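You operate a simulated robot arm through the tools that you are given. There is no shell and no other tool. Be economical: measure what you need, move in short steps, check, and stop when the job is done.

Carry out the task below with a simulated robot arm. There is one attempt and no reset: what you move stays moved.

Task
Put things in order on the long table. At the end: the grey cup stands where the brown wooden block (marked "+5C") stood; the clear glass jar from the long table is in the grey bucket; the brown wooden block stands where the grey felt pad stood; the grey felt pad stands where the clear glass jar stood; whatever was shut is shut again. Leave all else as you found it, and nothing knocked over.

It is judged by the outcome, as a careful person would: the job done as asked, and still so three seconds after it is handed in. It fails if anything else is knocked over, pushed out of place, dropped, spilled or broken.

Robot
A 7-joint arm with a two-finger parallel gripper, fixed in place. Base frame: the origin is at the foot of the arm, x ahead of it, y to its left, z up; the work surface is at about z = 800. Lengths are in mm, angles in rad, forces in N, time in s.
With the tool pointing down near the work surface it reaches from about 300 to 700 mm from the base axis. Its first joint turns from -1.152 to 1.152 rad. Payload 1.57 kg.
The TCP is the grasp point between the finger pads, 30 mm short of the fingertips. In the tool frame z runs along the fingers and y along their closing line. Largest opening 110 mm; finger width 24, thickness 12; the body of the gripper, 48 by 112 mm, starts 78 mm behind the TCP.
Orientation is that of the tool frame in the base frame, as a unit quaternion [x, y, z, w]. With the fingers straight down and closing along the base's y, the tool's x points along the base's -x, its y along +y and its z along -z.

Tools
- The arm moves only by the tool apply_moves. Its argument "commands" is a list of rows, each a list of 3 entries, a list of its own where there are three numbers: the shift along the base's x, y, z in mm, then the turn, a rotation vector about the base's x, y, z in rad, then the opening, from 0 (shut) to 1 (fully open). In form: [[[x, y, z], [wx, wy, wz], hand], ...]. A call has 1 to 8 rows; each row shifts and turns the commanded pose from where the row before left it. Each row takes 0.2 s and may step no farther than 50 mm and 0.15 rad from the row before; otherwise, or with a gripper value out of range, the whole call is refused. A pose out of reach is approached as far as the arm can. The call stops where the force on the tool passes 40 N (or 10 N more than at its start, if that is more) or the arm is blocked; 0.2 s more then pass. The fingers move at their own pace (about 108 mm/s each) and stop on an object; they squeeze with about 43 N. The grip force told is the motor's: it shows also when the fingers shut on nothing. Time passes only in rows, and 0.2 s behind the last, so rows that do not move let the fingers close. The reply holds the time, the measured pose of the TCP, the force on the tool along the base axes, the opening and the grip force, in the units named above and with some noise.
- Cameras (640 x 400 px; columns grow to the right, rows downward): "scene" is fixed at [173, -405.4, 1394.8]; the picture's right is [0.65, -0.76, 0.00], its down [-0.50, -0.43, -0.75] and it looks along [0.57, 0.49, -0.66] (base axes); focal length 214 px, centre (320, 200). "wrist" rides on the gripper at [-36, 0, -80] in the tool frame; the picture's right is [0.00, -1.00, 0.00], its down [0.97, 0.00, -0.24] and it looks along [0.24, 0.00, 0.97] (tool axes); focal length 218 px, centre (320, 200).
- get_image(camera): a new picture of that camera. The clock stands still meanwhile.
- point_at(camera, pixels): there is no depth. For up to 12 entries [column, row, z] of the newest picture of that camera ("zoom" is the newest enlarged one), the place [x, y] in the base frame at which the ray of that pixel passes the height z, good to about 3 mm. The clock stands still meanwhile.
- close_up(camera, box): a new picture of the part [left, top, right, bottom] of that camera's present view, enlarged. The clock stands still meanwhile.
- job_done(): hands the job in; it is judged then, once.

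Go step by step. Measure first, check grasps and placings, and put right what went wrong. The budget is 80 turns and 34 pictures, counting those below and the enlarged ones. Unless the task says otherwise, let go and move clear before handing in, and close with one line.

The tools are called after "Call:" by a JSON object that holds its "method" and its "body". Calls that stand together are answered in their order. apply_moves: Moves the arm, as the interface text tells. Its arguments: {"type":"object","properties":{"commands":{"type":"array","items":{"type":"array"}}},"required":["commands"]} The other tools are called the same way: get_image (camera) takes a picture; point_at (camera, pixels) gives the place at which the rays of pixels pass given heights; close_up (camera, box) takes an enlarged picture of a part of a camera's view; job_done () hands the job in.

At the start:

```text
t: 0.0
position: [366.5, 111.6, 1287.0]
ee_rot: [0.0, 1.0, 0.0, 0.0]
force: [0.1, 0.0, -0.1]
width: 109.9
grasp_force: 0.0
```

scene: 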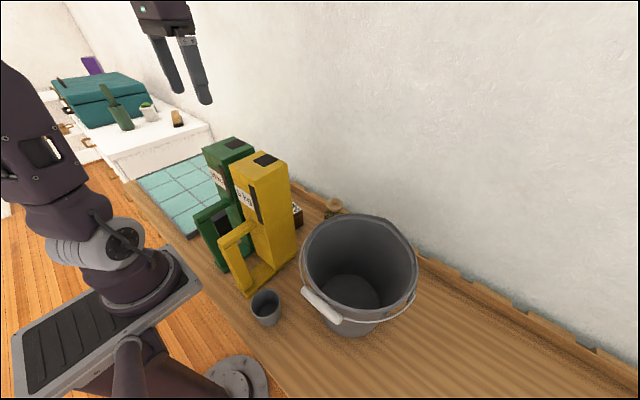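
wrist: 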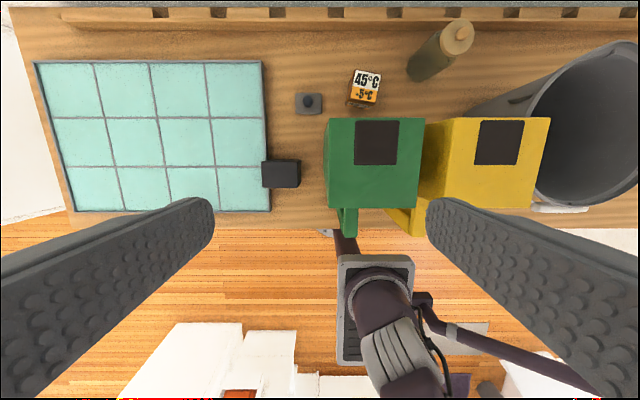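

The wrist view shows the marked block near (365,88), a small grey item near (308,103), a black box at (281,173), and a jar-like item near (440,50). I'll zoom in on these to identify them.

Call:
{"method": "close_up", "body": {"camera": "wrist", "box": [240, 0, 560, 200]}}

Call:
{"method": "close_up", "body": {"camera": "scene", "box": [180, 120, 440, 350]}}

Call:
{"method": "close_up", "body": {"camera": "scene", "box": [0, 40, 240, 200]}}

```text
2.00 times, centred on (400, 100) of wrist
```

zoom: 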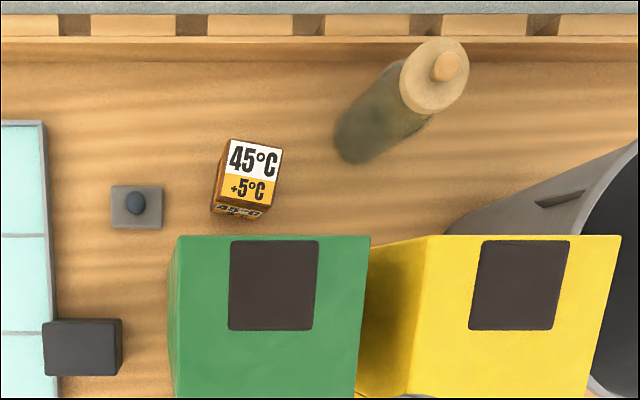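

```text
1.74 times, centred on (310, 235) of scene
```

zoom: 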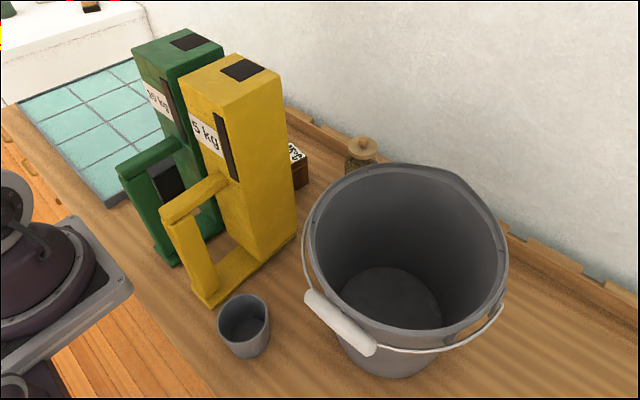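

```text
2.50 times, centred on (120, 120) of scene
```

zoom: 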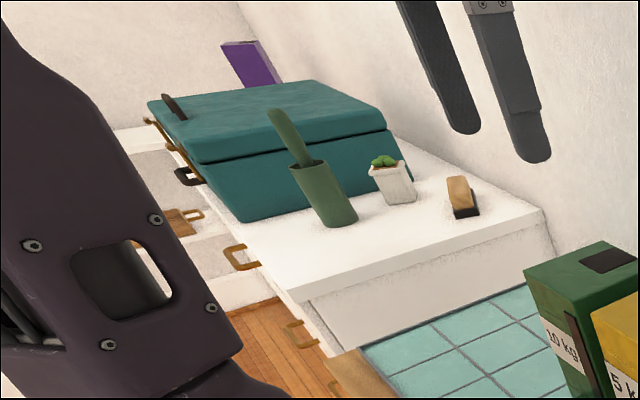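

I can make out the pad with its knob at wrist (308,103), the block at (365,88), and the lidded jar with its base near (422,68). The cup is at scene (266,307). I'll measure their positions next.

Call:
{"method": "point_at", "body": {"camera": "wrist", "pixels": [[295.5, 93, 810], [321.5, 93, 810], [295.5, 114, 810], [321.5, 114, 810], [308, 101, 825], [354, 69, 850], [381.5, 75, 850], [376, 102.5, 850], [348, 96, 850], [457, 39, 920], [422, 68, 800], [300, 173, 830]]}}

Call:
{"method": "point_at", "body": {"camera": "scene", "pixels": [[265, 300, 860], [267, 323, 800], [253, 302, 860], [280, 300, 860], [266, 290, 860], [334, 205, 920], [349, 330, 800], [305, 230, 1000], [416, 260, 1000], [358, 215, 1000], [345, 335, 1000], [325, 305, 960]]}}

```text
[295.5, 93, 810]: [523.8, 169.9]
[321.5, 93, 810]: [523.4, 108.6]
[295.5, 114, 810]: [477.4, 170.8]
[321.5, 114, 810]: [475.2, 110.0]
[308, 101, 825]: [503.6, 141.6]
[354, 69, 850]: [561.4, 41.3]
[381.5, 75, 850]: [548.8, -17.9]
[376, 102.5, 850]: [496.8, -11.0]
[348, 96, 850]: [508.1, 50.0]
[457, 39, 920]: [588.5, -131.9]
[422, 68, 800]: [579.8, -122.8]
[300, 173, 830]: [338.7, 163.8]
```

```text
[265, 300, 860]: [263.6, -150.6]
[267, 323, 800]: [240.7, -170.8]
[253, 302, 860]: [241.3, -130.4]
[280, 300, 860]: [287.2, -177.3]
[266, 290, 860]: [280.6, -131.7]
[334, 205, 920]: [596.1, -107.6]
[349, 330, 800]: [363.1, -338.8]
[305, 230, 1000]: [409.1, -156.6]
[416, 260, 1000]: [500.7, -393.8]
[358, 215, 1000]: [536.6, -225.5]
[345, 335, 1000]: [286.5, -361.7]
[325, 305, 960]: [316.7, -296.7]
```

The cup is near (262,-155), the pad near (500,140), the block near (528,15) and the jar near (585,-125). Next I need the height and footprint of the weights and the bucket, because the gripper has to pass close to them.

Call:
{"method": "point_at", "body": {"camera": "wrist", "pixels": [[328, 118, 1000], [328, 118, 1050], [328, 118, 1100], [424, 118, 1050], [416, 208, 1050], [327, 205, 1050], [450, 118, 1050], [550, 118, 1050], [530, 208, 1050], [550, 118, 1100], [424, 118, 1000], [550, 118, 1000]]}}

Call:
{"method": "point_at", "body": {"camera": "scene", "pixels": [[232, 138, 1000], [232, 138, 1050], [232, 138, 1100], [203, 152, 1050], [254, 150, 1050], [265, 152, 1050], [290, 163, 1050], [290, 163, 1100], [290, 163, 1000], [245, 297, 800], [293, 257, 800], [233, 168, 1050]]}}

```text
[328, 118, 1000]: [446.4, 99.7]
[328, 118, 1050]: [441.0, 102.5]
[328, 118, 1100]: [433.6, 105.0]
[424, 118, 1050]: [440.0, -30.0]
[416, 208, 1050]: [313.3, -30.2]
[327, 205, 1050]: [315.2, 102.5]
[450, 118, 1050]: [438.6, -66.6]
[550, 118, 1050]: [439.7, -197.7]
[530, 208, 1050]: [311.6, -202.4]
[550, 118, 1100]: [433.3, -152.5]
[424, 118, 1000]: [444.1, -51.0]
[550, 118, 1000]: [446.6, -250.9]
```

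```text
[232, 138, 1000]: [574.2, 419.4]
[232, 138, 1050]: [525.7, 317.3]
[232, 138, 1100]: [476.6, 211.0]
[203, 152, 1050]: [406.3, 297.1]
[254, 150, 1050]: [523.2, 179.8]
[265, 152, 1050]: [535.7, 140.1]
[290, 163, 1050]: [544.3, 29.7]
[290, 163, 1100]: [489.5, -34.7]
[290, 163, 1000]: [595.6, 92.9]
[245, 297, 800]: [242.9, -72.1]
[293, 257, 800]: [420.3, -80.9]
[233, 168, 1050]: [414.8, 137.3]
```

The weights are tall: their tops are near z≈1145 and their back faces near x≈430. I'll stay high, move behind them, and look down at the back strip.

Call:
{"method": "apply_moves", "body": {"commands": [[[40, -30, 0], [0, 0, 0], 1], [[40, -30, 0], [0, 0, 0], 1], [[40, -30, 0], [0, 0, 0], 1], [[40, -20, 0], [0, 0, 0], 1]]}}

Call:
{"method": "get_image", "body": {"camera": "wrist"}}

Call:
{"method": "get_image", "body": {"camera": "scene"}}

```text
t: 1.0
position: [517.2, 4.7, 1287.6]
ee_rot: [0.0, 1.0, 0.0, 0.0]
force: [0.1, 0.4, -0.4]
width: 109.9
grasp_force: 0.1
out of reach, approached as far as the arm can: row 4
```

```text
28 pictures are left
```

wrist: 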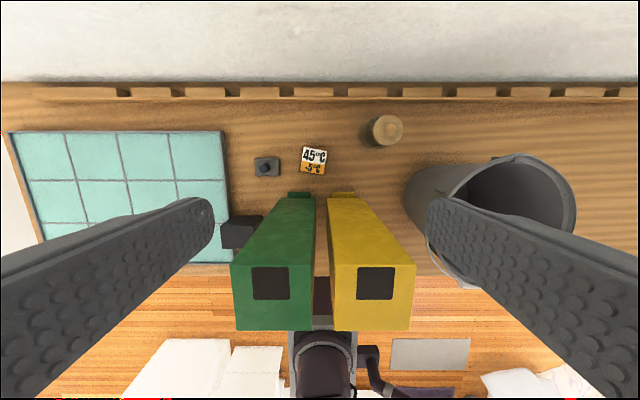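

```text
27 pictures are left
```

scene: 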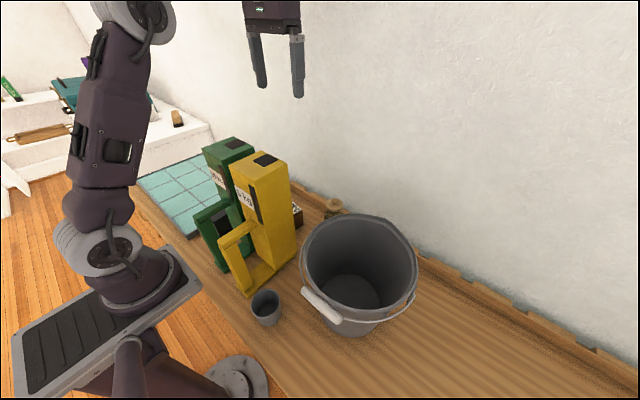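

From here the whole back strip is visible: the pad at (267,167), the block at (314,160) and the jar lid at (388,129). I'll enlarge it for accurate positions.

Call:
{"method": "close_up", "body": {"camera": "wrist", "box": [210, 80, 450, 230]}}

```text
2.67 times, centred on (330, 155) of wrist
```

zoom: 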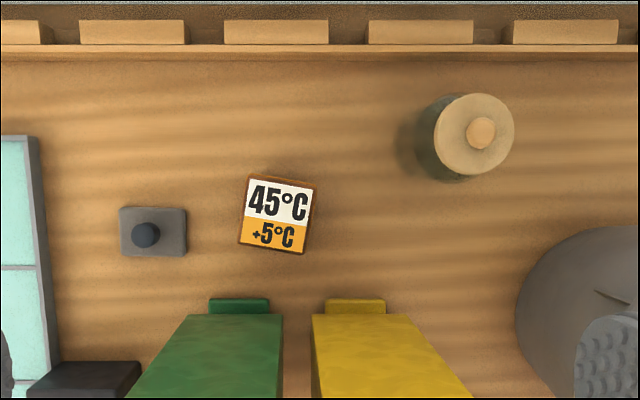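

Call:
{"method": "point_at", "body": {"camera": "zoom", "pixels": [[277, 214.5, 850], [248, 175, 850], [316, 189, 850], [304, 254, 850], [238, 240, 850], [474, 134, 920], [153, 231, 810], [120, 207, 810], [186, 256, 810], [146, 235, 825], [240, 300, 800], [355, 300, 800]]}}

Call:
{"method": "point_at", "body": {"camera": "zoom", "pixels": [[474, 134, 900], [474, 134, 880], [447, 138, 800], [300, 50, 820], [5, 398, 800], [62, 365, 830], [140, 362, 830], [284, 314, 900], [189, 314, 900], [514, 134, 900], [434, 134, 900], [455, 180, 800]]}}

```text
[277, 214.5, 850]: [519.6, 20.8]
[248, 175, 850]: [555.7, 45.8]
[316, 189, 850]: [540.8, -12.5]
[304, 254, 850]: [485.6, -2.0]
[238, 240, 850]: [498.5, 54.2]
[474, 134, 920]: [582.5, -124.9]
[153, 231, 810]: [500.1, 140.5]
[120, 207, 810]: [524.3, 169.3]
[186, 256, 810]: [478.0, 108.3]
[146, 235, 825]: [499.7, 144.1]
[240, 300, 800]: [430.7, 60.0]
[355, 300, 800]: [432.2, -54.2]
```

```text
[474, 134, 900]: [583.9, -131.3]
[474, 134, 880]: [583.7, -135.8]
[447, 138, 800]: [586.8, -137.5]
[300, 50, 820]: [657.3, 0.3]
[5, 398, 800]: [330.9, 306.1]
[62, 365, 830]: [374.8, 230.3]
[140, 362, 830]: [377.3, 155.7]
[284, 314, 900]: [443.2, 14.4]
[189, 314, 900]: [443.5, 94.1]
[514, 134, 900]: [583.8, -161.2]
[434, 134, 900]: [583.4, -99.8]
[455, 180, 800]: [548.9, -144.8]
```

The pad is about 60×46 mm at (500,140). The block is near (521,20), yawed about 0.25 rad, with sides of about 57. The jar is near (581,-121), about 140 tall. I'll descend toward the jar in stages, watching the arm's clearance over the weights.

Call:
{"method": "apply_moves", "body": {"commands": [[[10, -30, -45], [0, 0, 0], 1], [[15, -30, -40], [0, 0, 0], 1], [[20, -30, -30], [0, 0, 0], 1], [[20, -30, -20], [0, 0, 0], 1]]}}

Call:
{"method": "get_image", "body": {"camera": "scene"}}

Call:
{"method": "get_image", "body": {"camera": "wrist"}}

```text
refused: row 1 steps farther than a row can; nothing moved
```

```text
25 pictures are left
```

scene: 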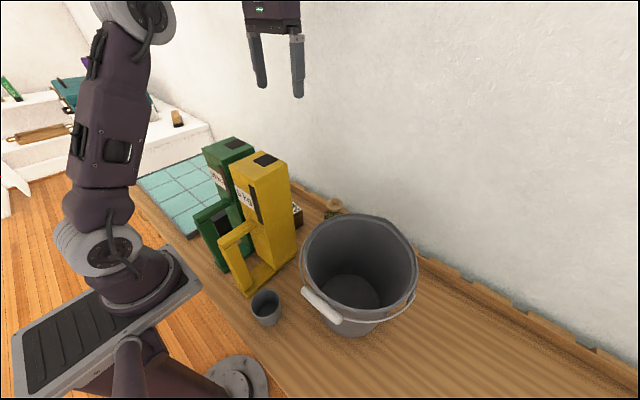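

```text
24 pictures are left
```

wrist: 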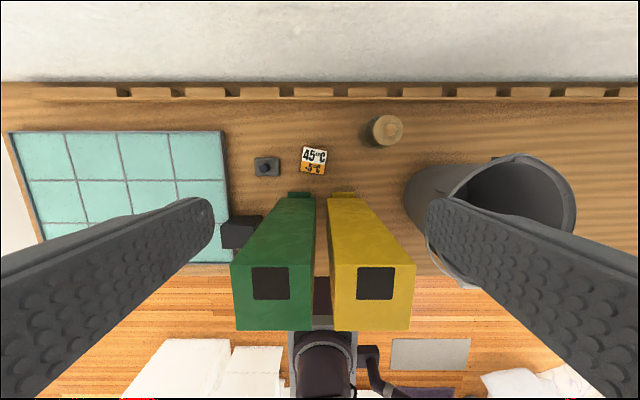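

A row exceeded the 50 mm limit, so nothing moved. I'll repeat with shorter steps and only look afterwards.

Call:
{"method": "apply_moves", "body": {"commands": [[[0, -20, -40], [0, 0, 0], 1], [[0, -25, -40], [0, 0, 0], 1], [[15, -30, -30], [0, 0, 0], 1], [[20, -30, -20], [0, 0, 0], 1], [[18, -17, -20], [0, 0, 0], 1]]}}

Call:
{"method": "get_image", "body": {"camera": "scene"}}

```text
t: 2.2
position: [570.5, -115.0, 1135.8]
ee_rot: [0.0, 1.0, 0.0, 0.0]
force: [-0.1, -1.0, 0.2]
width: 110.0
grasp_force: 0.1
```

```text
23 pictures are left
```

scene: 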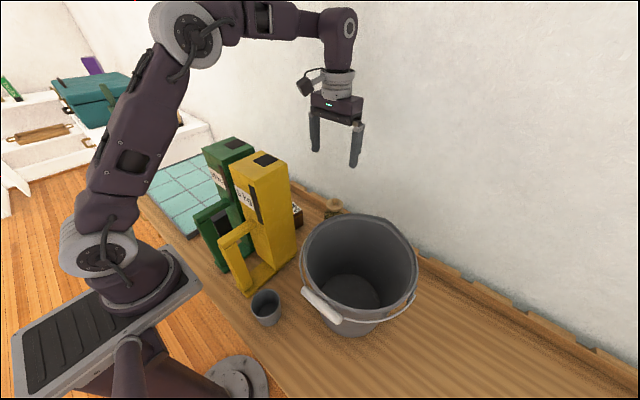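

The clearance is visible now. The wrist joint is about 240 above the TCP, and the forearm comes in level at z≈1375, over the weights. I'll look at the jar from the wrist camera before descending.

Call:
{"method": "get_image", "body": {"camera": "wrist"}}

```text
22 pictures are left
```

wrist: 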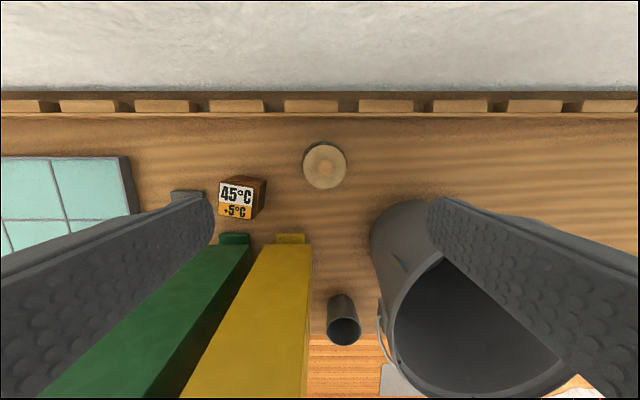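

The jar is straight below, with its lid centre at (325,166). The cup rim at (345,331) and the bucket mouth are also in view, so I'll measure those too.

Call:
{"method": "point_at", "body": {"camera": "wrist", "pixels": [[325, 166, 940], [325, 166, 920], [302, 166, 930], [348, 166, 930], [345, 331, 870], [328, 331, 870], [361, 331, 870], [396, 345, 1040], [470, 256, 1040], [372, 240, 800], [219, 182, 870], [254, 182, 870]]}}

Call:
{"method": "point_at", "body": {"camera": "wrist", "pixels": [[324, 160, 940], [252, 219, 870], [217, 216, 870], [267, 181, 800], [263, 206, 800], [253, 219, 800], [345, 300, 800], [310, 236, 800], [396, 345, 1000], [306, 245, 900], [470, 400, 1040], [310, 320, 1140]]}}

```text
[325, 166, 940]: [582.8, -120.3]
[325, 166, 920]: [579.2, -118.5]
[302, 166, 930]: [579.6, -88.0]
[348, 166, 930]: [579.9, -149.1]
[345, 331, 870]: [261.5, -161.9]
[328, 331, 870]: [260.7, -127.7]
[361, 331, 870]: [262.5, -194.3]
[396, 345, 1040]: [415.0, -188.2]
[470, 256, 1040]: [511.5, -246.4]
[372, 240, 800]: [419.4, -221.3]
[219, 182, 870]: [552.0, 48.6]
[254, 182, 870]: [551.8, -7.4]
```

```text
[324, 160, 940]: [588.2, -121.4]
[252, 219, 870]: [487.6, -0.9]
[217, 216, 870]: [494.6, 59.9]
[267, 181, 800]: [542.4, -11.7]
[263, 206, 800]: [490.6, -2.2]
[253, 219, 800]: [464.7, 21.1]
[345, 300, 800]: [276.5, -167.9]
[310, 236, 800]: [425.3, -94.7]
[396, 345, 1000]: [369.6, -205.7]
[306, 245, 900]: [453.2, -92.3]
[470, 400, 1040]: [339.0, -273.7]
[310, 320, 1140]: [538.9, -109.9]
```

The jar axis is at about (582,-120), about 61 across, and the block centre is about (521,20). I'll line up over the jar, go down to about z=985, and check the forearm against the yellow weight.

Call:
{"method": "apply_moves", "body": {"commands": [[[11, -5, -20], [0, 0, 0], 1], [[0, 0, -45], [0, 0, 0], 1], [[0, 0, -45], [0, 0, 0], 1], [[0, 0, -40], [0, 0, 0], 1]]}}

Call:
{"method": "get_image", "body": {"camera": "scene"}}

```text
t: 3.2
position: [579.7, -119.7, 986.2]
ee_rot: [0.0, 1.0, 0.0, 0.0]
force: [-0.5, -0.7, 0.6]
width: 110.0
grasp_force: 0.1
```

```text
21 pictures are left
```

scene: 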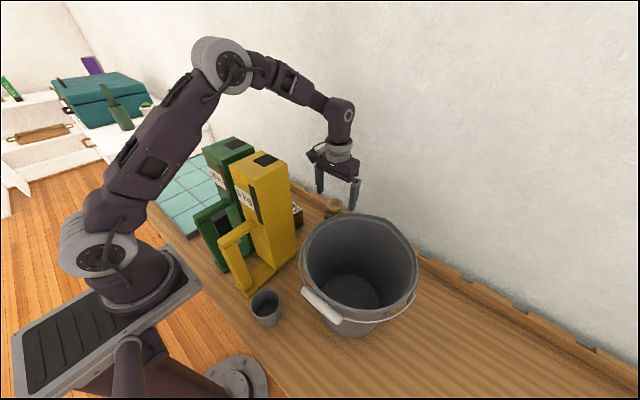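

The forearm clears the yellow weight in this view; its top is about 1150, and I estimate the forearm's underside at about 1180 or higher at grasp depth. I'll straddle the jar, then close gently.

Call:
{"method": "apply_moves", "body": {"commands": [[[2, 0, -35], [0, 0, 0], 1], [[0, 0, -35], [0, 0, 0], 1], [[0, 0, -28], [0, 0, 0], 1]]}}

Call:
{"method": "get_image", "body": {"camera": "scene"}}

Call:
{"method": "get_image", "body": {"camera": "wrist"}}

```text
t: 4.0
position: [581.1, -120.3, 887.8]
ee_rot: [0.001, 1.0, 0.0, -0.001]
force: [-0.3, -0.3, 0.5]
width: 109.7
grasp_force: 0.1
```

```text
20 pictures are left
```

scene: 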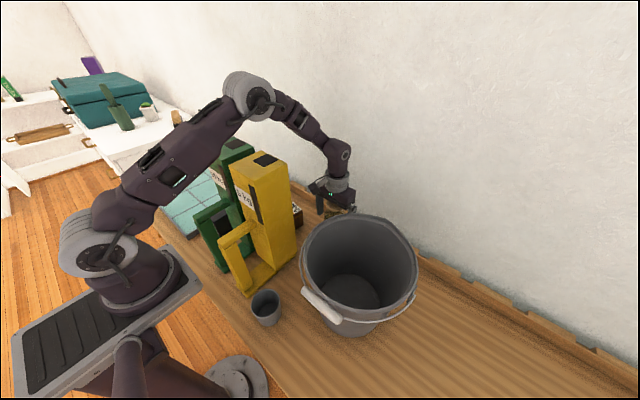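

```text
19 pictures are left
```

wrist: 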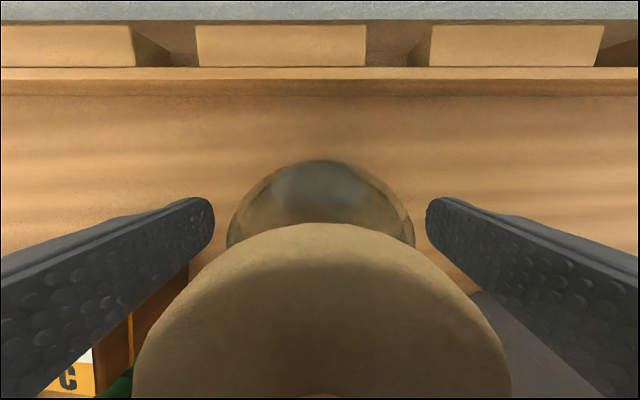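

The jar sits centred between the fingers, with the lid and glass symmetric about column 320, and the arm is clear of the weights. I'll close on the glass and lift a little.

Call:
{"method": "apply_moves", "body": {"commands": [[[0, 0, 0], [0, 0, 0], 0.3], [[0, 0, 0], [0, 0, 0], 0.3], [[0, 0, 0], [0, 0, 0], 0.3], [[0, 0, 0], [0, 0, 0], 0.3]]}}

```text
t: 5.0
position: [581.8, -120.6, 887.7]
ee_rot: [0.001, 1.0, 0.001, 0.0]
force: [0.0, -0.4, -0.5]
width: 67.1
grasp_force: 42.8
```

The grip is firm at 67 mm width and 43 N. I'll lift straight up, well above the bucket rim, and look.

Call:
{"method": "apply_moves", "body": {"commands": [[[0, 0, 20], [0, 0, 0], 0.3], [[0, 0, 45], [0, 0, 0], 0.3], [[0, 0, 45], [0, 0, 0], 0.3], [[0, 0, 45], [0, 0, 0], 0.3], [[0, 0, 45], [0, 0, 0], 0.3], [[-10, -10, 45], [0, 0, 0], 0.3], [[-20, -20, 40], [0, 0, 0], 0.3], [[-20, -20, 30], [0, 0, 0], 0.3]]}}

Call:
{"method": "get_image", "body": {"camera": "wrist"}}

```text
t: 6.8
position: [532.7, -170.9, 1204.6]
ee_rot: [0.001, 1.0, 0.0, 0.0]
force: [0.1, 0.5, -0.2]
width: 48.3
grasp_force: 43.2
```

```text
18 pictures are left
```

wrist: 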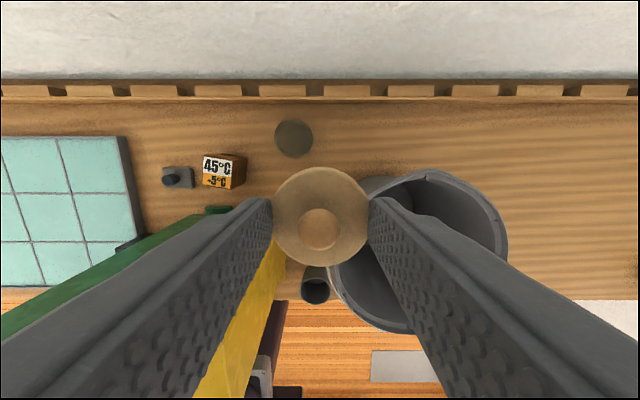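

The width dropped to 48, and a dark round opening is at (294,138), so I seem to have lifted only the lid while the jar stayed behind. I'll zoom in on the jar.

Call:
{"method": "close_up", "body": {"camera": "wrist", "box": [140, 90, 400, 280]}}

Call:
{"method": "close_up", "body": {"camera": "scene", "box": [260, 40, 440, 240]}}

```text
2.11 times, centred on (270, 185) of wrist
```

zoom: 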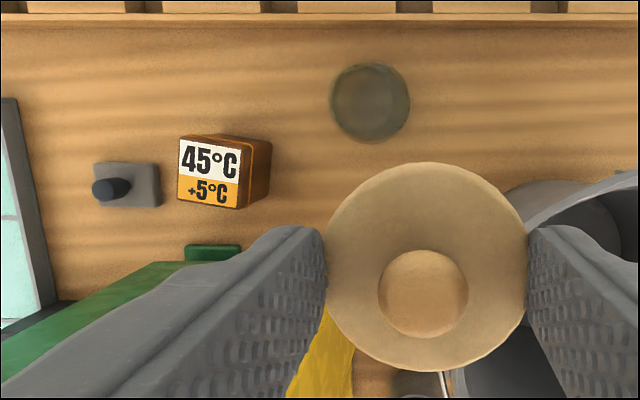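

```text
2.00 times, centred on (350, 140) of scene
```

zoom: 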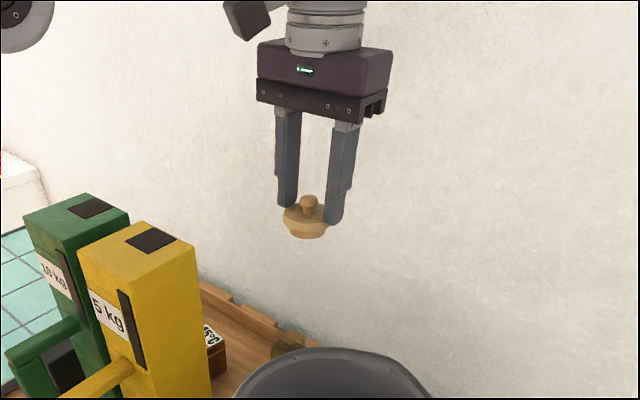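

The jar still stands at (294,138) and I hold only its lid, gripped at the tips with its underside about 50 below the TCP. The jar will need a lower grip without the lid. I'll park the lid on free table, move the jar, then re-lid it in the bucket. First, some measurements.

Call:
{"method": "point_at", "body": {"camera": "wrist", "pixels": [[294, 138, 900], [294, 138, 880], [275, 138, 890], [313, 138, 890], [507, 245, 1000], [507, 245, 1040], [430, 170, 1000], [430, 170, 1040], [395, 333, 1000], [395, 333, 1040], [330, 280, 1000], [330, 280, 1040]]}}

Call:
{"method": "point_at", "body": {"camera": "scene", "pixels": [[417, 264, 1000], [417, 264, 1040], [347, 215, 1000], [347, 215, 1040], [300, 258, 1000], [300, 258, 1040], [362, 310, 1000], [362, 310, 1040]]}}

```text
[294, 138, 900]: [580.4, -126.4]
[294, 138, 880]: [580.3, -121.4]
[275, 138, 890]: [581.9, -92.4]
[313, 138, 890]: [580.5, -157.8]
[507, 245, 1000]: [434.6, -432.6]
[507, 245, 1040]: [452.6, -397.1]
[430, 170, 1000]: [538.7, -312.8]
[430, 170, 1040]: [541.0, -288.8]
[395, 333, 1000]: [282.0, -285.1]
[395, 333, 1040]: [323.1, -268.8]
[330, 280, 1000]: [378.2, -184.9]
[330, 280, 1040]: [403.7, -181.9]
```

```text
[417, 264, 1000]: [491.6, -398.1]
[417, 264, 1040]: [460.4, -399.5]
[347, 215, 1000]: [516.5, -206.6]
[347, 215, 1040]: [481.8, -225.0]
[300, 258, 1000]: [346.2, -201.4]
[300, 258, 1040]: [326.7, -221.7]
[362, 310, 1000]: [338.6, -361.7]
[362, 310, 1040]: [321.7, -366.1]
```

The bucket rim is at z≈1010, centred near (415,-299) with radius about 120. The jar is undisturbed at (580,-122). I'll carry the lid to the free spot near (595,-255) and lower it.

Call:
{"method": "apply_moves", "body": {"commands": [[[21, -28, 0], [0, 0, 0], 0.3], [[21, -28, 0], [0, 0, 0], 0.3], [[20, -28, 0], [0, 0, 0], 0.3], [[0, 0, -48], [0, 0, 0], 0.3], [[0, 0, -48], [0, 0, 0], 0.3], [[0, 0, -48], [0, 0, 0], 0.3], [[0, 0, -48], [0, 0, 0], 0.3]]}}

Call:
{"method": "apply_moves", "body": {"commands": [[[0, 0, -45], [0, 0, 0], 0.3], [[0, 0, -40], [0, 0, 0], 0.3], [[0, 0, -35], [0, 0, 0], 0.3]]}}

Call:
{"method": "close_up", "body": {"camera": "scene", "box": [280, 120, 480, 260]}}

```text
t: 8.4
position: [555.9, -206.6, 1011.6]
ee_rot: [-0.001, 1.0, 0.0, 0.001]
force: [0.1, -1.0, -0.4]
width: 49.8
grasp_force: 42.9
out of reach, approached as far as the arm can: row 2, 3
```

```text
t: 9.2
position: [557.3, -207.0, 888.8]
ee_rot: [0.0, 1.0, 0.0, 0.0]
force: [0.0, 0.9, 0.0]
width: 49.8
grasp_force: 43.0
```

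```text
2.86 times, centred on (380, 190) of scene
```

zoom: 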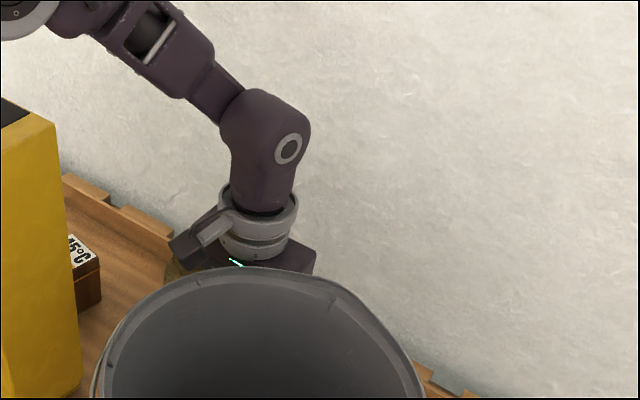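

The reach limit left me short at (557,-207), and the gripper body is close to the bucket rim, though the force reads zero. I'll shift away from the rim to about (600,-228) at this height, then lower gently.

Call:
{"method": "apply_moves", "body": {"commands": [[[30, 0, 0], [0, 0, 0], 0.3], [[13, -15, 0], [0, 0, 0], 0.3], [[0, -8, -10], [0, 0, 0], 0.3], [[0, 0, -12], [0, 0, 0], 0.3], [[0, 0, -8], [0, 0, 0], 0.3], [[0, 0, 0], [0, 0, 0], 0.3]]}}

Call:
{"method": "get_image", "body": {"camera": "wrist"}}

```text
t: 10.6
position: [600.1, -229.2, 859.0]
ee_rot: [0.0, 1.0, 0.0, 0.0]
force: [0.4, 0.3, 0.6]
width: 50.2
grasp_force: 43.1
```

```text
14 pictures are left
```

wrist: 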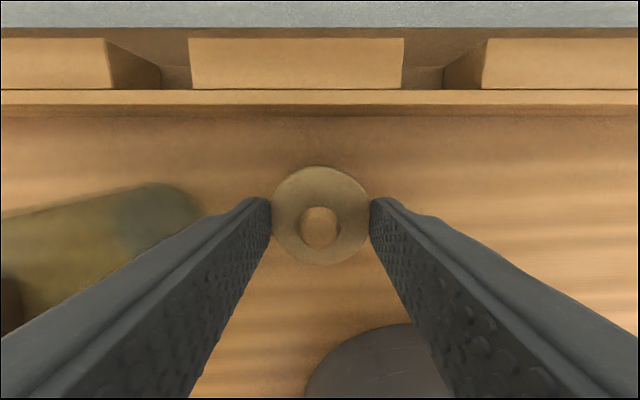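

The lid is just above the table, with its shadow at (320,168). I'll lower it until contact.

Call:
{"method": "apply_moves", "body": {"commands": [[[0, 0, -3], [0, 0, 0], 0.3], [[0, 0, -3], [0, 0, 0], 0.3], [[0, 0, -2], [0, 0, 0], 0.3]]}}

```text
t: 11.4
position: [599.2, -228.6, 851.6]
ee_rot: [0.0, 1.0, -0.001, -0.001]
force: [-0.1, 0.2, -0.3]
width: 49.9
grasp_force: 41.9
```

Call:
{"method": "apply_moves", "body": {"commands": [[[0, 0, -2], [0, 0, 0], 0.3], [[0, 0, -2], [0, 0, 0], 0.3]]}}

Call:
{"method": "apply_moves", "body": {"commands": [[[0, 0, -2], [0, 0, 0], 0.3], [[0, 0, -2], [0, 0, 0], 0.3]]}}

```text
t: 12.0
position: [598.9, -228.1, 846.8]
ee_rot: [-0.001, 1.0, 0.0, 0.0]
force: [0.1, 0.4, -0.3]
width: 49.8
grasp_force: 43.3
```

```text
t: 12.6
position: [599.7, -230.1, 843.9]
ee_rot: [0.001, 1.0, 0.0, -0.001]
force: [0.1, -0.1, 0.0]
width: 50.0
grasp_force: 43.4
```

There is still no contact at TCP 844, so I'll continue in small steps until the force shows.

Call:
{"method": "apply_moves", "body": {"commands": [[[0, 0, -2], [0, 0, 0], 0.3], [[0, 0, -2], [0, 0, 0], 0.3]]}}

Call:
{"method": "apply_moves", "body": {"commands": [[[0, 0, -2], [0, 0, 0], 0.3], [[0, 0, -2], [0, 0, 0], 0.3]]}}

```text
t: 13.2
position: [599.4, -230.9, 839.4]
ee_rot: [0.0, 1.0, 0.0, 0.0]
force: [0.2, -0.2, -0.2]
width: 49.6
grasp_force: 42.9
```

```text
t: 13.8
position: [599.1, -229.8, 837.1]
ee_rot: [0.001, 1.0, 0.001, 0.001]
force: [-0.4, -0.7, 3.5]
width: 50.1
grasp_force: 42.8
```

Contact at TCP 837 (3.5 N), so the lid underside is 37 below the TCP. I'll open, rise, move back over to the jar's side and look.

Call:
{"method": "apply_moves", "body": {"commands": [[[0, 0, 0], [0, 0, 0], 0.75], [[0, 0, 0], [0, 0, 0], 0.75], [[0, 0, 25], [0, 0, 0], 0.75], [[0, 0, 45], [0, 0, 0], 1], [[0, 0, 45], [0, 0, 0], 1], [[0, 30, 30], [0, 0, 0], 1], [[-10, 40, 0], [0, 0, 0], 1], [[-10, 37, 0], [0, 0, 0], 1]]}}

Call:
{"method": "get_image", "body": {"camera": "wrist"}}

```text
t: 15.6
position: [579.5, -121.9, 980.6]
ee_rot: [0.001, 1.0, 0.0, 0.0]
force: [0.1, 0.3, 0.3]
width: 110.2
grasp_force: 0.1
```

```text
13 pictures are left
```

wrist: 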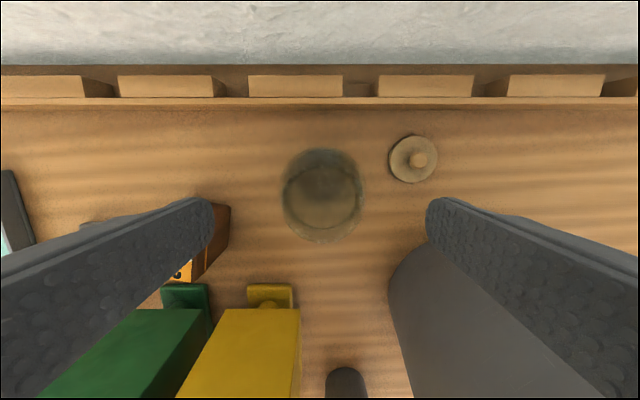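

The jar stands open and empty at (322,195), with the lid flat at (414,159). I'll measure both.

Call:
{"method": "point_at", "body": {"camera": "wrist", "pixels": [[322, 200, 885], [282, 200, 885], [364, 200, 885], [322, 150, 820], [322, 243, 885], [413, 160, 815], [419, 160, 835], [389, 160, 815], [438, 160, 815]]}}

Call:
{"method": "close_up", "body": {"camera": "wrist", "box": [240, 110, 460, 250]}}

```text
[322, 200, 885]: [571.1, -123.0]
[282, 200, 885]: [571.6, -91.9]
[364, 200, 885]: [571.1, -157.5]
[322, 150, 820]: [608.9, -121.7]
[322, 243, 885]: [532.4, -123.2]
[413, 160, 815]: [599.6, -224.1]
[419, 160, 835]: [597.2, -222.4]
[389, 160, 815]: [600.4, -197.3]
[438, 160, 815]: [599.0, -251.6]
```

```text
2.86 times, centred on (350, 180) of wrist
```

zoom: 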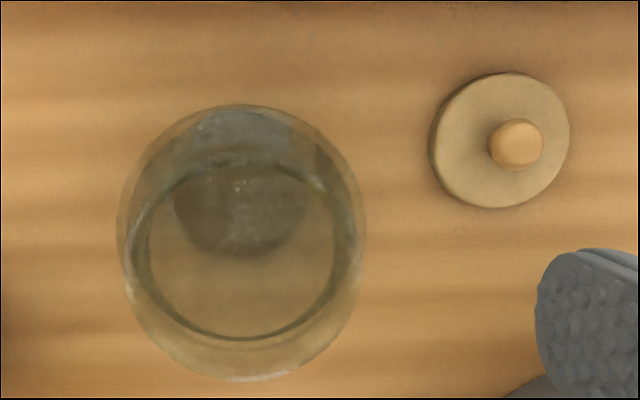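

The jar body is centred under the tool, with a shoulder that narrows to the rim, which is why the high grip slid off. I'll go down to TCP ≈845 so the pads hold the straight lower body, and close.

Call:
{"method": "apply_moves", "body": {"commands": [[[1, 0, -45], [0, 0, 0], 1], [[0, 0, -40], [0, 0, 0], 1], [[0, 0, -30], [0, 0, 0], 1], [[0, 0, -20], [0, 0, 0], 1], [[0, 0, 0], [0, 0, 0], 0.4], [[0, 0, 0], [0, 0, 0], 0.4], [[0, 0, 0], [0, 0, 0], 0.4]]}}

```text
t: 16.6
position: [581.9, -124.1, 858.4]
ee_rot: [0.0, 1.0, -0.001, 0.004]
force: [-9.5, 1.4, 25.2]
width: 109.9
grasp_force: 0.1
stopped in row 4: the force on the tool passed its limit (the readings are from after the stop); the commanded pose is now the measured one
```

Contact: 25 N upward at TCP 858, so the palm has probably reached the jar's rim and the jar is taller than I assumed. I'll back up slightly and look.

Call:
{"method": "apply_moves", "body": {"commands": [[[0, 0, 5], [0, 0, 0], 1], [[0, 0, 7], [0, 0, 0], 1]]}}

Call:
{"method": "get_image", "body": {"camera": "wrist"}}

Call:
{"method": "get_image", "body": {"camera": "scene"}}

```text
t: 17.2
position: [583.0, -123.1, 867.6]
ee_rot: [0.0, 1.0, -0.001, 0.004]
force: [-0.3, 0.1, 0.1]
width: 109.8
grasp_force: 0.0
```

```text
11 pictures are left
```

wrist: 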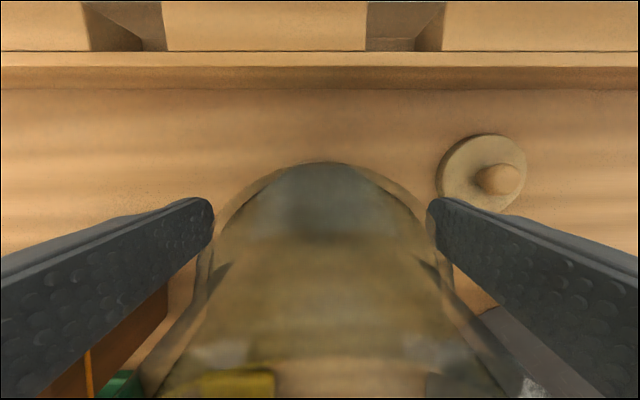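

```text
10 pictures are left
```

scene: 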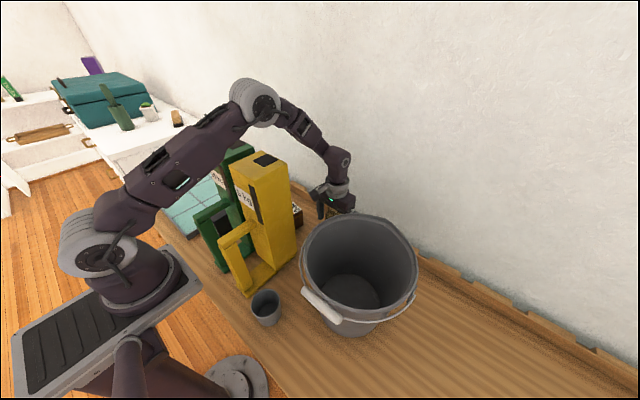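

The jar stands undisturbed and the forearm is clear of the weights. From this lower height (20 mm deeper than before), I'll close on the body and check the width.

Call:
{"method": "apply_moves", "body": {"commands": [[[-2, 2, 0], [0, 0, 0], 0.9], [[0, 0, 0], [0, 0, 0], 0], [[0, 0, 0], [0, 0, 0], 0], [[0, 0, 0], [0, 0, 0], 0], [[0, 0, 0], [0, 0, 0], 0]]}}

Call:
{"method": "apply_moves", "body": {"commands": [[[0, 0, 4], [0, 0, 0], 0], [[0, 0, 6], [0, 0, 0], 0], [[0, 0, 10], [0, 0, 0], 0], [[0, 0, 0], [0, 0, 0], 0]]}}

```text
t: 18.4
position: [579.7, -122.1, 868.6]
ee_rot: [0.001, 1.0, -0.002, 0.003]
force: [-0.1, -0.6, 4.1]
width: 66.2
grasp_force: 42.8
```

```text
t: 19.4
position: [579.7, -121.7, 888.3]
ee_rot: [0.0, 1.0, 0.0, 0.003]
force: [-0.4, 1.1, -2.3]
width: 66.4
grasp_force: 43.1
```

The width holds at 66 and the weight now hangs on the tool (-2.3 N). I'll keep lifting slowly.

Call:
{"method": "apply_moves", "body": {"commands": [[[0, 0, 12], [0, 0, 0], 0], [[0, 0, 15], [0, 0, 0], 0], [[0, 0, 20], [0, 0, 0], 0], [[0, 0, 20], [0, 0, 0], 0], [[0, 0, 10], [0, 0, 0], 0], [[0, 0, 0], [0, 0, 0], 0]]}}

Call:
{"method": "get_image", "body": {"camera": "scene"}}

```text
t: 20.8
position: [580.6, -121.6, 965.5]
ee_rot: [0.001, 1.0, -0.001, 0.003]
force: [0.9, 0.7, -2.0]
width: 66.2
grasp_force: 42.7
```

```text
9 pictures are left
```

scene: 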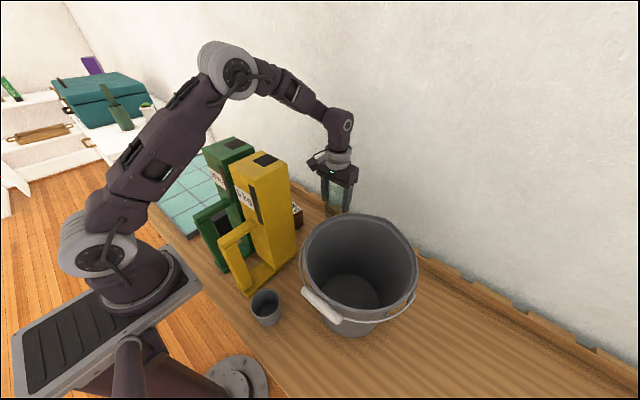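

The jar is held and lifted. Its base is 68 below the TCP. I'll raise it above the rim, then carry it over the bucket's centre, about (422,-295).

Call:
{"method": "apply_moves", "body": {"commands": [[[0, 0, 25], [0, 0, 0], 0], [[0, 0, 35], [0, 0, 0], 0], [[0, 0, 40], [0, 0, 0], 0], [[0, 0, 40], [0, 0, 0], 0], [[0, 0, 25], [0, 0, 0], 0], [[-10, -12, 0], [0, 0, 0], 0], [[-20, -24, 0], [0, 0, 0], 0], [[-26, -28, 0], [0, 0, 0], 0]]}}

Call:
{"method": "apply_moves", "body": {"commands": [[[-26, -28, 0], [0, 0, 0], 0], [[-26, -28, 0], [0, 0, 0], 0], [[-26, -28, 0], [0, 0, 0], 0], [[-20, -20, 0], [0, 0, 0], 0], [[-5, -6, 0], [0, 0, 0], 0], [[0, 0, 0], [0, 0, 0], 0]]}}

Call:
{"method": "get_image", "body": {"camera": "wrist"}}

```text
t: 22.6
position: [523.5, -184.3, 1130.0]
ee_rot: [0.0, 1.0, -0.001, 0.003]
force: [0.8, -0.4, -2.0]
width: 66.5
grasp_force: 43.2
```

```text
t: 24.0
position: [420.2, -294.8, 1130.4]
ee_rot: [-0.001, 1.0, 0.0, 0.004]
force: [-0.5, -0.3, -2.5]
width: 66.5
grasp_force: 42.8
```

```text
8 pictures are left
```

wrist: 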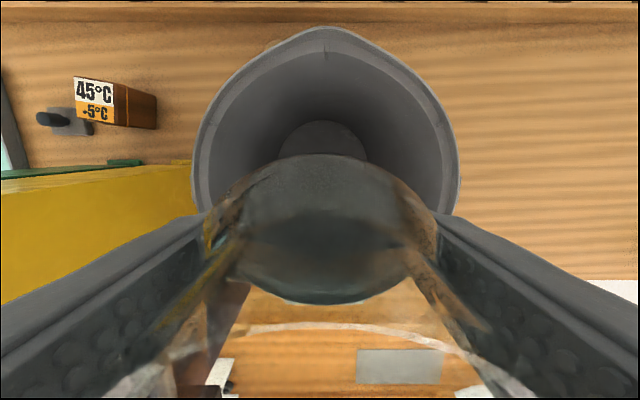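

The jar is over the bucket: its floor circle is centred near column 323, and I place the centre at (418,-299). I'll nudge over and lower the jar.

Call:
{"method": "apply_moves", "body": {"commands": [[[-2, -4, -20], [0, 0, 0], 0], [[0, 0, -40], [0, 0, 0], 0], [[0, 0, -45], [0, 0, 0], 0], [[0, 0, -45], [0, 0, 0], 0], [[0, 0, -45], [0, 0, 0], 0], [[0, 0, -30], [0, 0, 0], 0], [[0, 0, -15], [0, 0, 0], 0]]}}

Call:
{"method": "apply_moves", "body": {"commands": [[[0, 0, -4], [0, 0, 0], 0], [[0, 0, -3], [0, 0, 0], 0]]}}

```text
t: 25.6
position: [418.9, -298.9, 889.9]
ee_rot: [0.0, 1.0, -0.001, 0.004]
force: [0.2, 0.0, -2.3]
width: 66.5
grasp_force: 43.1
```

```text
t: 26.2
position: [418.1, -299.5, 882.7]
ee_rot: [0.0, 1.0, -0.001, 0.003]
force: [0.5, 0.3, -1.6]
width: 66.4
grasp_force: 42.5
```

The jar's base is now about 15 above z=800. I'll make small steps until contact.

Call:
{"method": "apply_moves", "body": {"commands": [[[0, 0, -3], [0, 0, 0], 0], [[0, 0, -2], [0, 0, 0], 0]]}}

Call:
{"method": "apply_moves", "body": {"commands": [[[0, 0, -2], [0, 0, 0], 0], [[0, 0, -2], [0, 0, 0], 0]]}}

```text
t: 26.8
position: [419.2, -300.0, 878.4]
ee_rot: [0.0, 1.0, -0.001, 0.004]
force: [-0.1, -0.2, -2.1]
width: 66.5
grasp_force: 42.9
```

```text
t: 27.4
position: [420.8, -298.4, 873.9]
ee_rot: [0.0, 1.0, -0.001, 0.005]
force: [-0.7, 0.9, -2.4]
width: 66.6
grasp_force: 43.1
```

Call:
{"method": "apply_moves", "body": {"commands": [[[0, 0, -2], [0, 0, 0], 0], [[0, 0, 0], [0, 0, 0], 0]]}}

Call:
{"method": "apply_moves", "body": {"commands": [[[0, 0, -2], [0, 0, 0], 0], [[0, 0, 0], [0, 0, 0], 0]]}}

Call:
{"method": "apply_moves", "body": {"commands": [[[0, 0, -1], [0, 0, 0], 0], [[0, 0, 0], [0, 0, 0], 0]]}}

```text
t: 28.0
position: [418.8, -299.7, 872.0]
ee_rot: [0.0, 1.0, -0.002, 0.004]
force: [-1.2, 2.3, 15.4]
width: 66.3
grasp_force: 42.8
```

```text
t: 28.6
position: [419.0, -299.0, 870.3]
ee_rot: [0.0, 1.0, -0.002, 0.005]
force: [0.7, 2.8, 24.6]
width: 66.0
grasp_force: 43.3
```

```text
t: 29.2
position: [419.9, -299.1, 868.8]
ee_rot: [0.0, 1.0, -0.002, 0.004]
force: [4.1, 1.2, 22.5]
width: 65.6
grasp_force: 42.7
```

The jar is seated at TCP ≈872 (floor ~804). I'll open partway, rise clear of the bucket, and head back for the lid.

Call:
{"method": "apply_moves", "body": {"commands": [[[0, 0, 1], [0, 0, 0], 0.85], [[0, 0, 0], [0, 0, 0], 0.85], [[0, 0, 30], [0, 0, 0], 0.85], [[0, 0, 45], [0, 0, 0], 0.85], [[0, 0, 48], [0, 0, 0], 0.85], [[0, 0, 48], [0, 0, 0], 0.85], [[0, 0, 48], [0, 0, 0], 0.85], [[0, 0, 40], [0, 0, 0], 0.85]]}}

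Call:
{"method": "get_image", "body": {"camera": "wrist"}}

```text
t: 31.0
position: [418.0, -299.9, 1129.6]
ee_rot: [0.0, 1.0, 0.0, 0.002]
force: [0.7, 0.1, 0.6]
width: 93.5
grasp_force: 0.0
```

```text
7 pictures are left
```

wrist: 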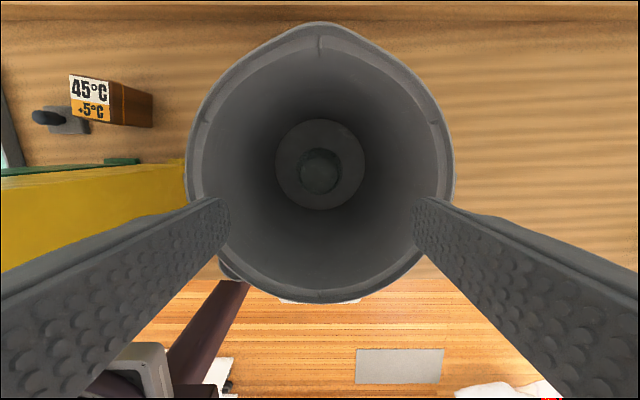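

The jar stands upright near the middle of the bucket at (320,171). Now I'll fetch the lid at (599,-229).

Call:
{"method": "apply_moves", "body": {"commands": [[[40, 20, 0], [0, 0, 0], 0.75], [[42, 20, 0], [0, 0, 0], 0.75], [[42, 20, 0], [0, 0, 0], 0.75], [[35, 11, -20], [0, 0, 0], 0.75], [[22, 0, -42], [0, 0, 0], 0.75], [[0, 0, -45], [0, 0, 0], 0.75], [[0, 0, -45], [0, 0, 0], 0.75], [[0, 0, -40], [0, 0, 0], 0.75]]}}

Call:
{"method": "get_image", "body": {"camera": "wrist"}}

```text
t: 32.8
position: [599.0, -228.0, 934.1]
ee_rot: [0.0, 1.0, -0.002, 0.003]
force: [0.7, -0.2, -0.3]
width: 82.5
grasp_force: 0.1
```

```text
6 pictures are left
```

wrist: 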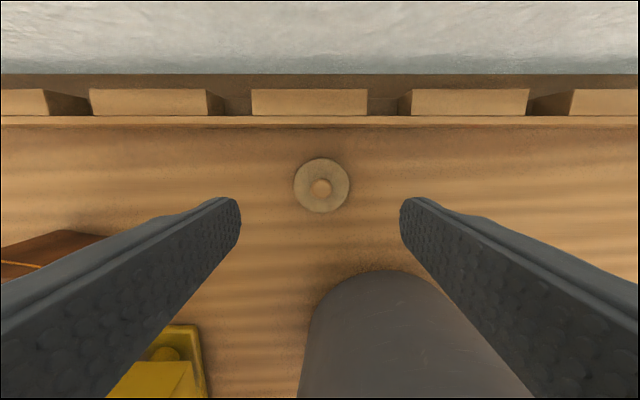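

The lid is centred at (321,185). I'll go down to TCP ≈838 and close on it.

Call:
{"method": "apply_moves", "body": {"commands": [[[0, -1, -45], [0, 0, 0], 0.75], [[0, 0, -35], [0, 0, 0], 0.75], [[0, 0, -16], [0, 0, 0], 0.75], [[0, 0, 0], [0, 0, 0], 0.2], [[0, 0, 0], [0, 0, 0], 0.2], [[0, 0, 0], [0, 0, 0], 0.2]]}}

```text
t: 34.2
position: [600.1, -228.8, 840.0]
ee_rot: [0.001, 1.0, -0.002, 0.004]
force: [0.5, -0.3, -0.2]
width: 22.3
grasp_force: 0.0
```

The fingers passed above the thin disc and now surround the knob, about 19 mm wide. Gripping the knob is a better hold for re-lidding, so I'll close on it and lift.

Call:
{"method": "apply_moves", "body": {"commands": [[[0, 0, 0], [0, 0, 0], 0], [[0, 0, 0], [0, 0, 0], 0], [[0, 0, 10], [0, 0, 0], 0], [[0, 0, 20], [0, 0, 0], 0], [[0, 0, 30], [0, 0, 0], 0], [[0, 0, 0], [0, 0, 0], 0]]}}

```text
t: 35.6
position: [599.7, -228.1, 901.4]
ee_rot: [0.0, 1.0, -0.001, 0.003]
force: [0.4, 0.0, 0.4]
width: 19.0
grasp_force: 33.4
```

The knob is held at 19 mm. I'll carry the lid back up and over the bucket.

Call:
{"method": "apply_moves", "body": {"commands": [[[0, 0, 45], [0, 0, 0], 0], [[0, 0, 48], [0, 0, 0], 0], [[0, 0, 48], [0, 0, 0], 0], [[-22, 0, 42], [0, 0, 0], 0], [[-35, -11, 20], [0, 0, 0], 0], [[-42, -20, 0], [0, 0, 0], 0], [[-41, -20, 0], [0, 0, 0], 0], [[-40, -20, 0], [0, 0, 0], 0]]}}

Call:
{"method": "get_image", "body": {"camera": "wrist"}}

```text
t: 37.4
position: [418.9, -300.2, 1104.2]
ee_rot: [0.001, 1.0, -0.001, 0.005]
force: [0.6, -0.6, 0.1]
width: 19.1
grasp_force: 33.1
```

```text
5 pictures are left
```

wrist: 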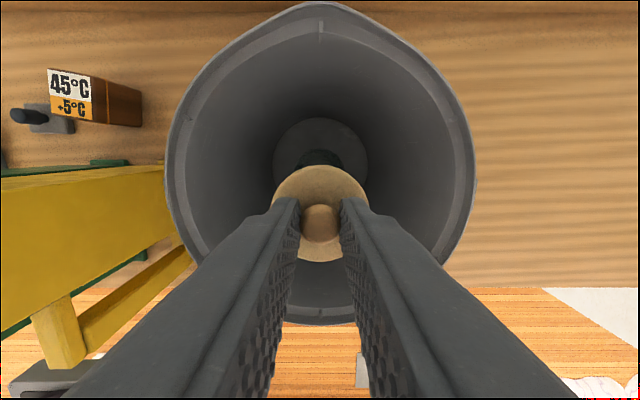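

The lid is held level over the bucket. I'll align to the jar at (420,-299.5) and lower until it seats, with contact expected near TCP 970–980.

Call:
{"method": "apply_moves", "body": {"commands": [[[1, 0.7, -30], [0, 0, 0], 0], [[0, 0, -40], [0, 0, 0], 0], [[0, 0, -30], [0, 0, 0], 0], [[0, 0, -12], [0, 0, 0], 0], [[0, 0, -4], [0, 0, 0], 0], [[0, 0, 0], [0, 0, 0], 0]]}}

Call:
{"method": "apply_moves", "body": {"commands": [[[0, 0, -3], [0, 0, 0], 0], [[0, 0, -3], [0, 0, 0], 0]]}}

```text
t: 38.8
position: [419.2, -299.7, 989.0]
ee_rot: [0.0, 1.0, -0.002, 0.003]
force: [0.0, 0.1, -0.1]
width: 19.1
grasp_force: 33.1
```

```text
t: 39.4
position: [419.6, -301.0, 981.8]
ee_rot: [0.0, 1.0, -0.002, 0.004]
force: [-0.9, 0.5, -0.7]
width: 19.2
grasp_force: 33.4
```

Call:
{"method": "apply_moves", "body": {"commands": [[[0, 0, -2], [0, 0, 0], 0], [[0, 0, -2], [0, 0, 0], 0]]}}

Call:
{"method": "apply_moves", "body": {"commands": [[[0, 0, -2], [0, 0, 0], 0], [[0, 0, -1], [0, 0, 0], 0]]}}

Call:
{"method": "apply_moves", "body": {"commands": [[[0, 0, -2], [0, 0, 0], 0], [[0, 0, -1], [0, 0, 0], 0]]}}

```text
t: 40.0
position: [420.6, -299.8, 979.3]
ee_rot: [0.0, 1.0, -0.002, 0.004]
force: [-2.6, 3.9, 20.2]
width: 19.4
grasp_force: 33.7
```

```text
t: 40.4
position: [421.3, -299.3, 980.6]
ee_rot: [0.001, 1.0, -0.003, 0.005]
force: [-1.1, 3.2, 11.3]
width: 19.2
grasp_force: 33.3
stopped in row 1: the force on the tool passed its limit (the readings are from after the stop); the commanded pose is now the measured one
```

```text
t: 40.9
position: [421.8, -300.2, 979.7]
ee_rot: [-0.001, 1.0, -0.003, 0.005]
force: [-1.1, 4.1, 9.5]
width: 19.2
grasp_force: 33.3
stopped in row 2: the force on the tool passed its limit (the readings are from after the stop); the commanded pose is now the measured one
```

Contact at TCP 979.5 puts the lid's underside at z≈940, right at the rim height. I need to see whether it's seated, so I'll take a close view from the scene camera.

Call:
{"method": "close_up", "body": {"camera": "scene", "box": [310, 190, 410, 310]}}

```text
3.33 times, centred on (360, 250) of scene
```

zoom: 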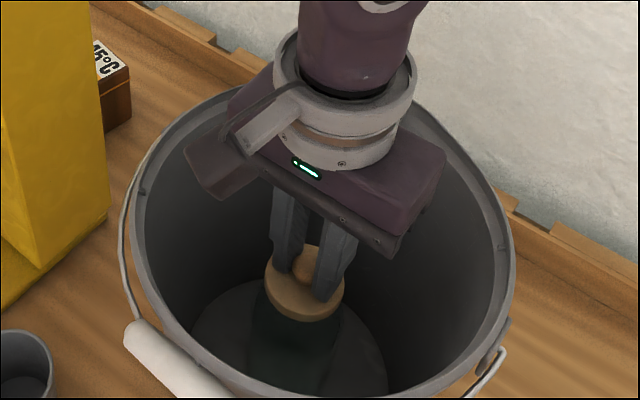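

The lid lies flat on the jar top. I'll do a small wiggle with light downforce in case there is a shallow plug to seat.

Call:
{"method": "apply_moves", "body": {"commands": [[[-2, 0, 0], [0, 0, 0], 0], [[0, 2, 0], [0, 0, 0], 0], [[-2, 0, 0], [0, 0, 0], 0], [[0, -3, 0], [0, 0, 0], 0], [[2, 1, 0], [0, 0, 0], 0]]}}

```text
t: 42.0
position: [418.2, -301.0, 980.7]
ee_rot: [0.001, 1.0, -0.004, 0.005]
force: [-2.3, 3.5, 17.3]
width: 19.1
grasp_force: 34.2
```

No drop, so it is a flat lid resting on the rim. I'll re-centre it, release the knob and rise out.

Call:
{"method": "apply_moves", "body": {"commands": [[[1.5, 1.2, 0.5], [0, 0, 0], 0], [[0, 0, 0.5], [0, 0, 0], 0], [[0, 0, 0], [0, 0, 0], 0.4], [[0, 0, 0], [0, 0, 0], 0.4], [[0, 0, 20], [0, 0, 0], 0.4], [[0, 0, 45], [0, 0, 0], 0.4], [[0, 0, 48], [0, 0, 0], 0.4], [[0, 0, 48], [0, 0, 0], 0.4]]}}

Call:
{"method": "get_image", "body": {"camera": "wrist"}}

```text
t: 43.9
position: [421.5, -298.6, 1141.1]
ee_rot: [-0.001, 1.0, -0.004, 0.005]
force: [0.1, 0.5, 0.2]
width: 43.8
grasp_force: 0.1
```

```text
3 pictures are left
```

wrist: 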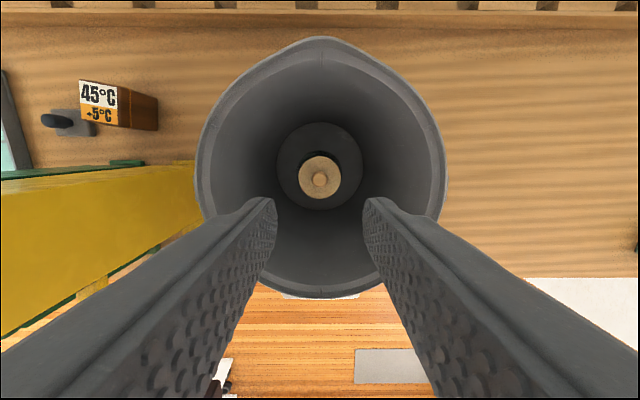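

The lid sits squarely on the jar, centred at (320,178). Next is the pad, so I'll check its position and its knob in this same picture.

Call:
{"method": "point_at", "body": {"camera": "wrist", "pixels": [[50, 120, 838], [40, 120, 838], [62, 121, 838], [74, 123, 810], [60, 109, 810], [96, 136, 810], [96, 122, 810], [96, 136, 800], [117, 127, 870], [80, 80, 870], [158, 130, 800], [158, 97, 800]]}}

Call:
{"method": "apply_moves", "body": {"commands": [[[25, 30, 0], [0, 0.125, 0], 1], [[30, 35, 0], [0, 0.125, 0], 1], [[30, 38, 0], [0, 0, 0], 0.7], [[20, 42, 0], [0, 0, 0], 0.7], [[5, 48, 0], [0, 0, 0], 0.7], [[0, 48, 0], [0, 0, 0], 0.7], [[-5, 48, -5], [0, 0, 0], 0.7], [[-5, 48, -5], [0, 0, 0], 0.7]]}}

```text
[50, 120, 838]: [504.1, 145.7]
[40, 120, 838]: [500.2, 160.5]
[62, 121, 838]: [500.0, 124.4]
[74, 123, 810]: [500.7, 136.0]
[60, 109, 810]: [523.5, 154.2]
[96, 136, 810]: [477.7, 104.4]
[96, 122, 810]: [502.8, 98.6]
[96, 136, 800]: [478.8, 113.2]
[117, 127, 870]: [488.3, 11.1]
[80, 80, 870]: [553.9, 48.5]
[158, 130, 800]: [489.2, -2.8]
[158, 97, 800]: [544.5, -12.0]
```

```text
t: 45.6
position: [519.2, 38.8, 1131.0]
ee_rot: [0.0, 0.993, -0.005, -0.12]
force: [-0.3, -0.1, -0.2]
width: 77.2
grasp_force: 0.1
```

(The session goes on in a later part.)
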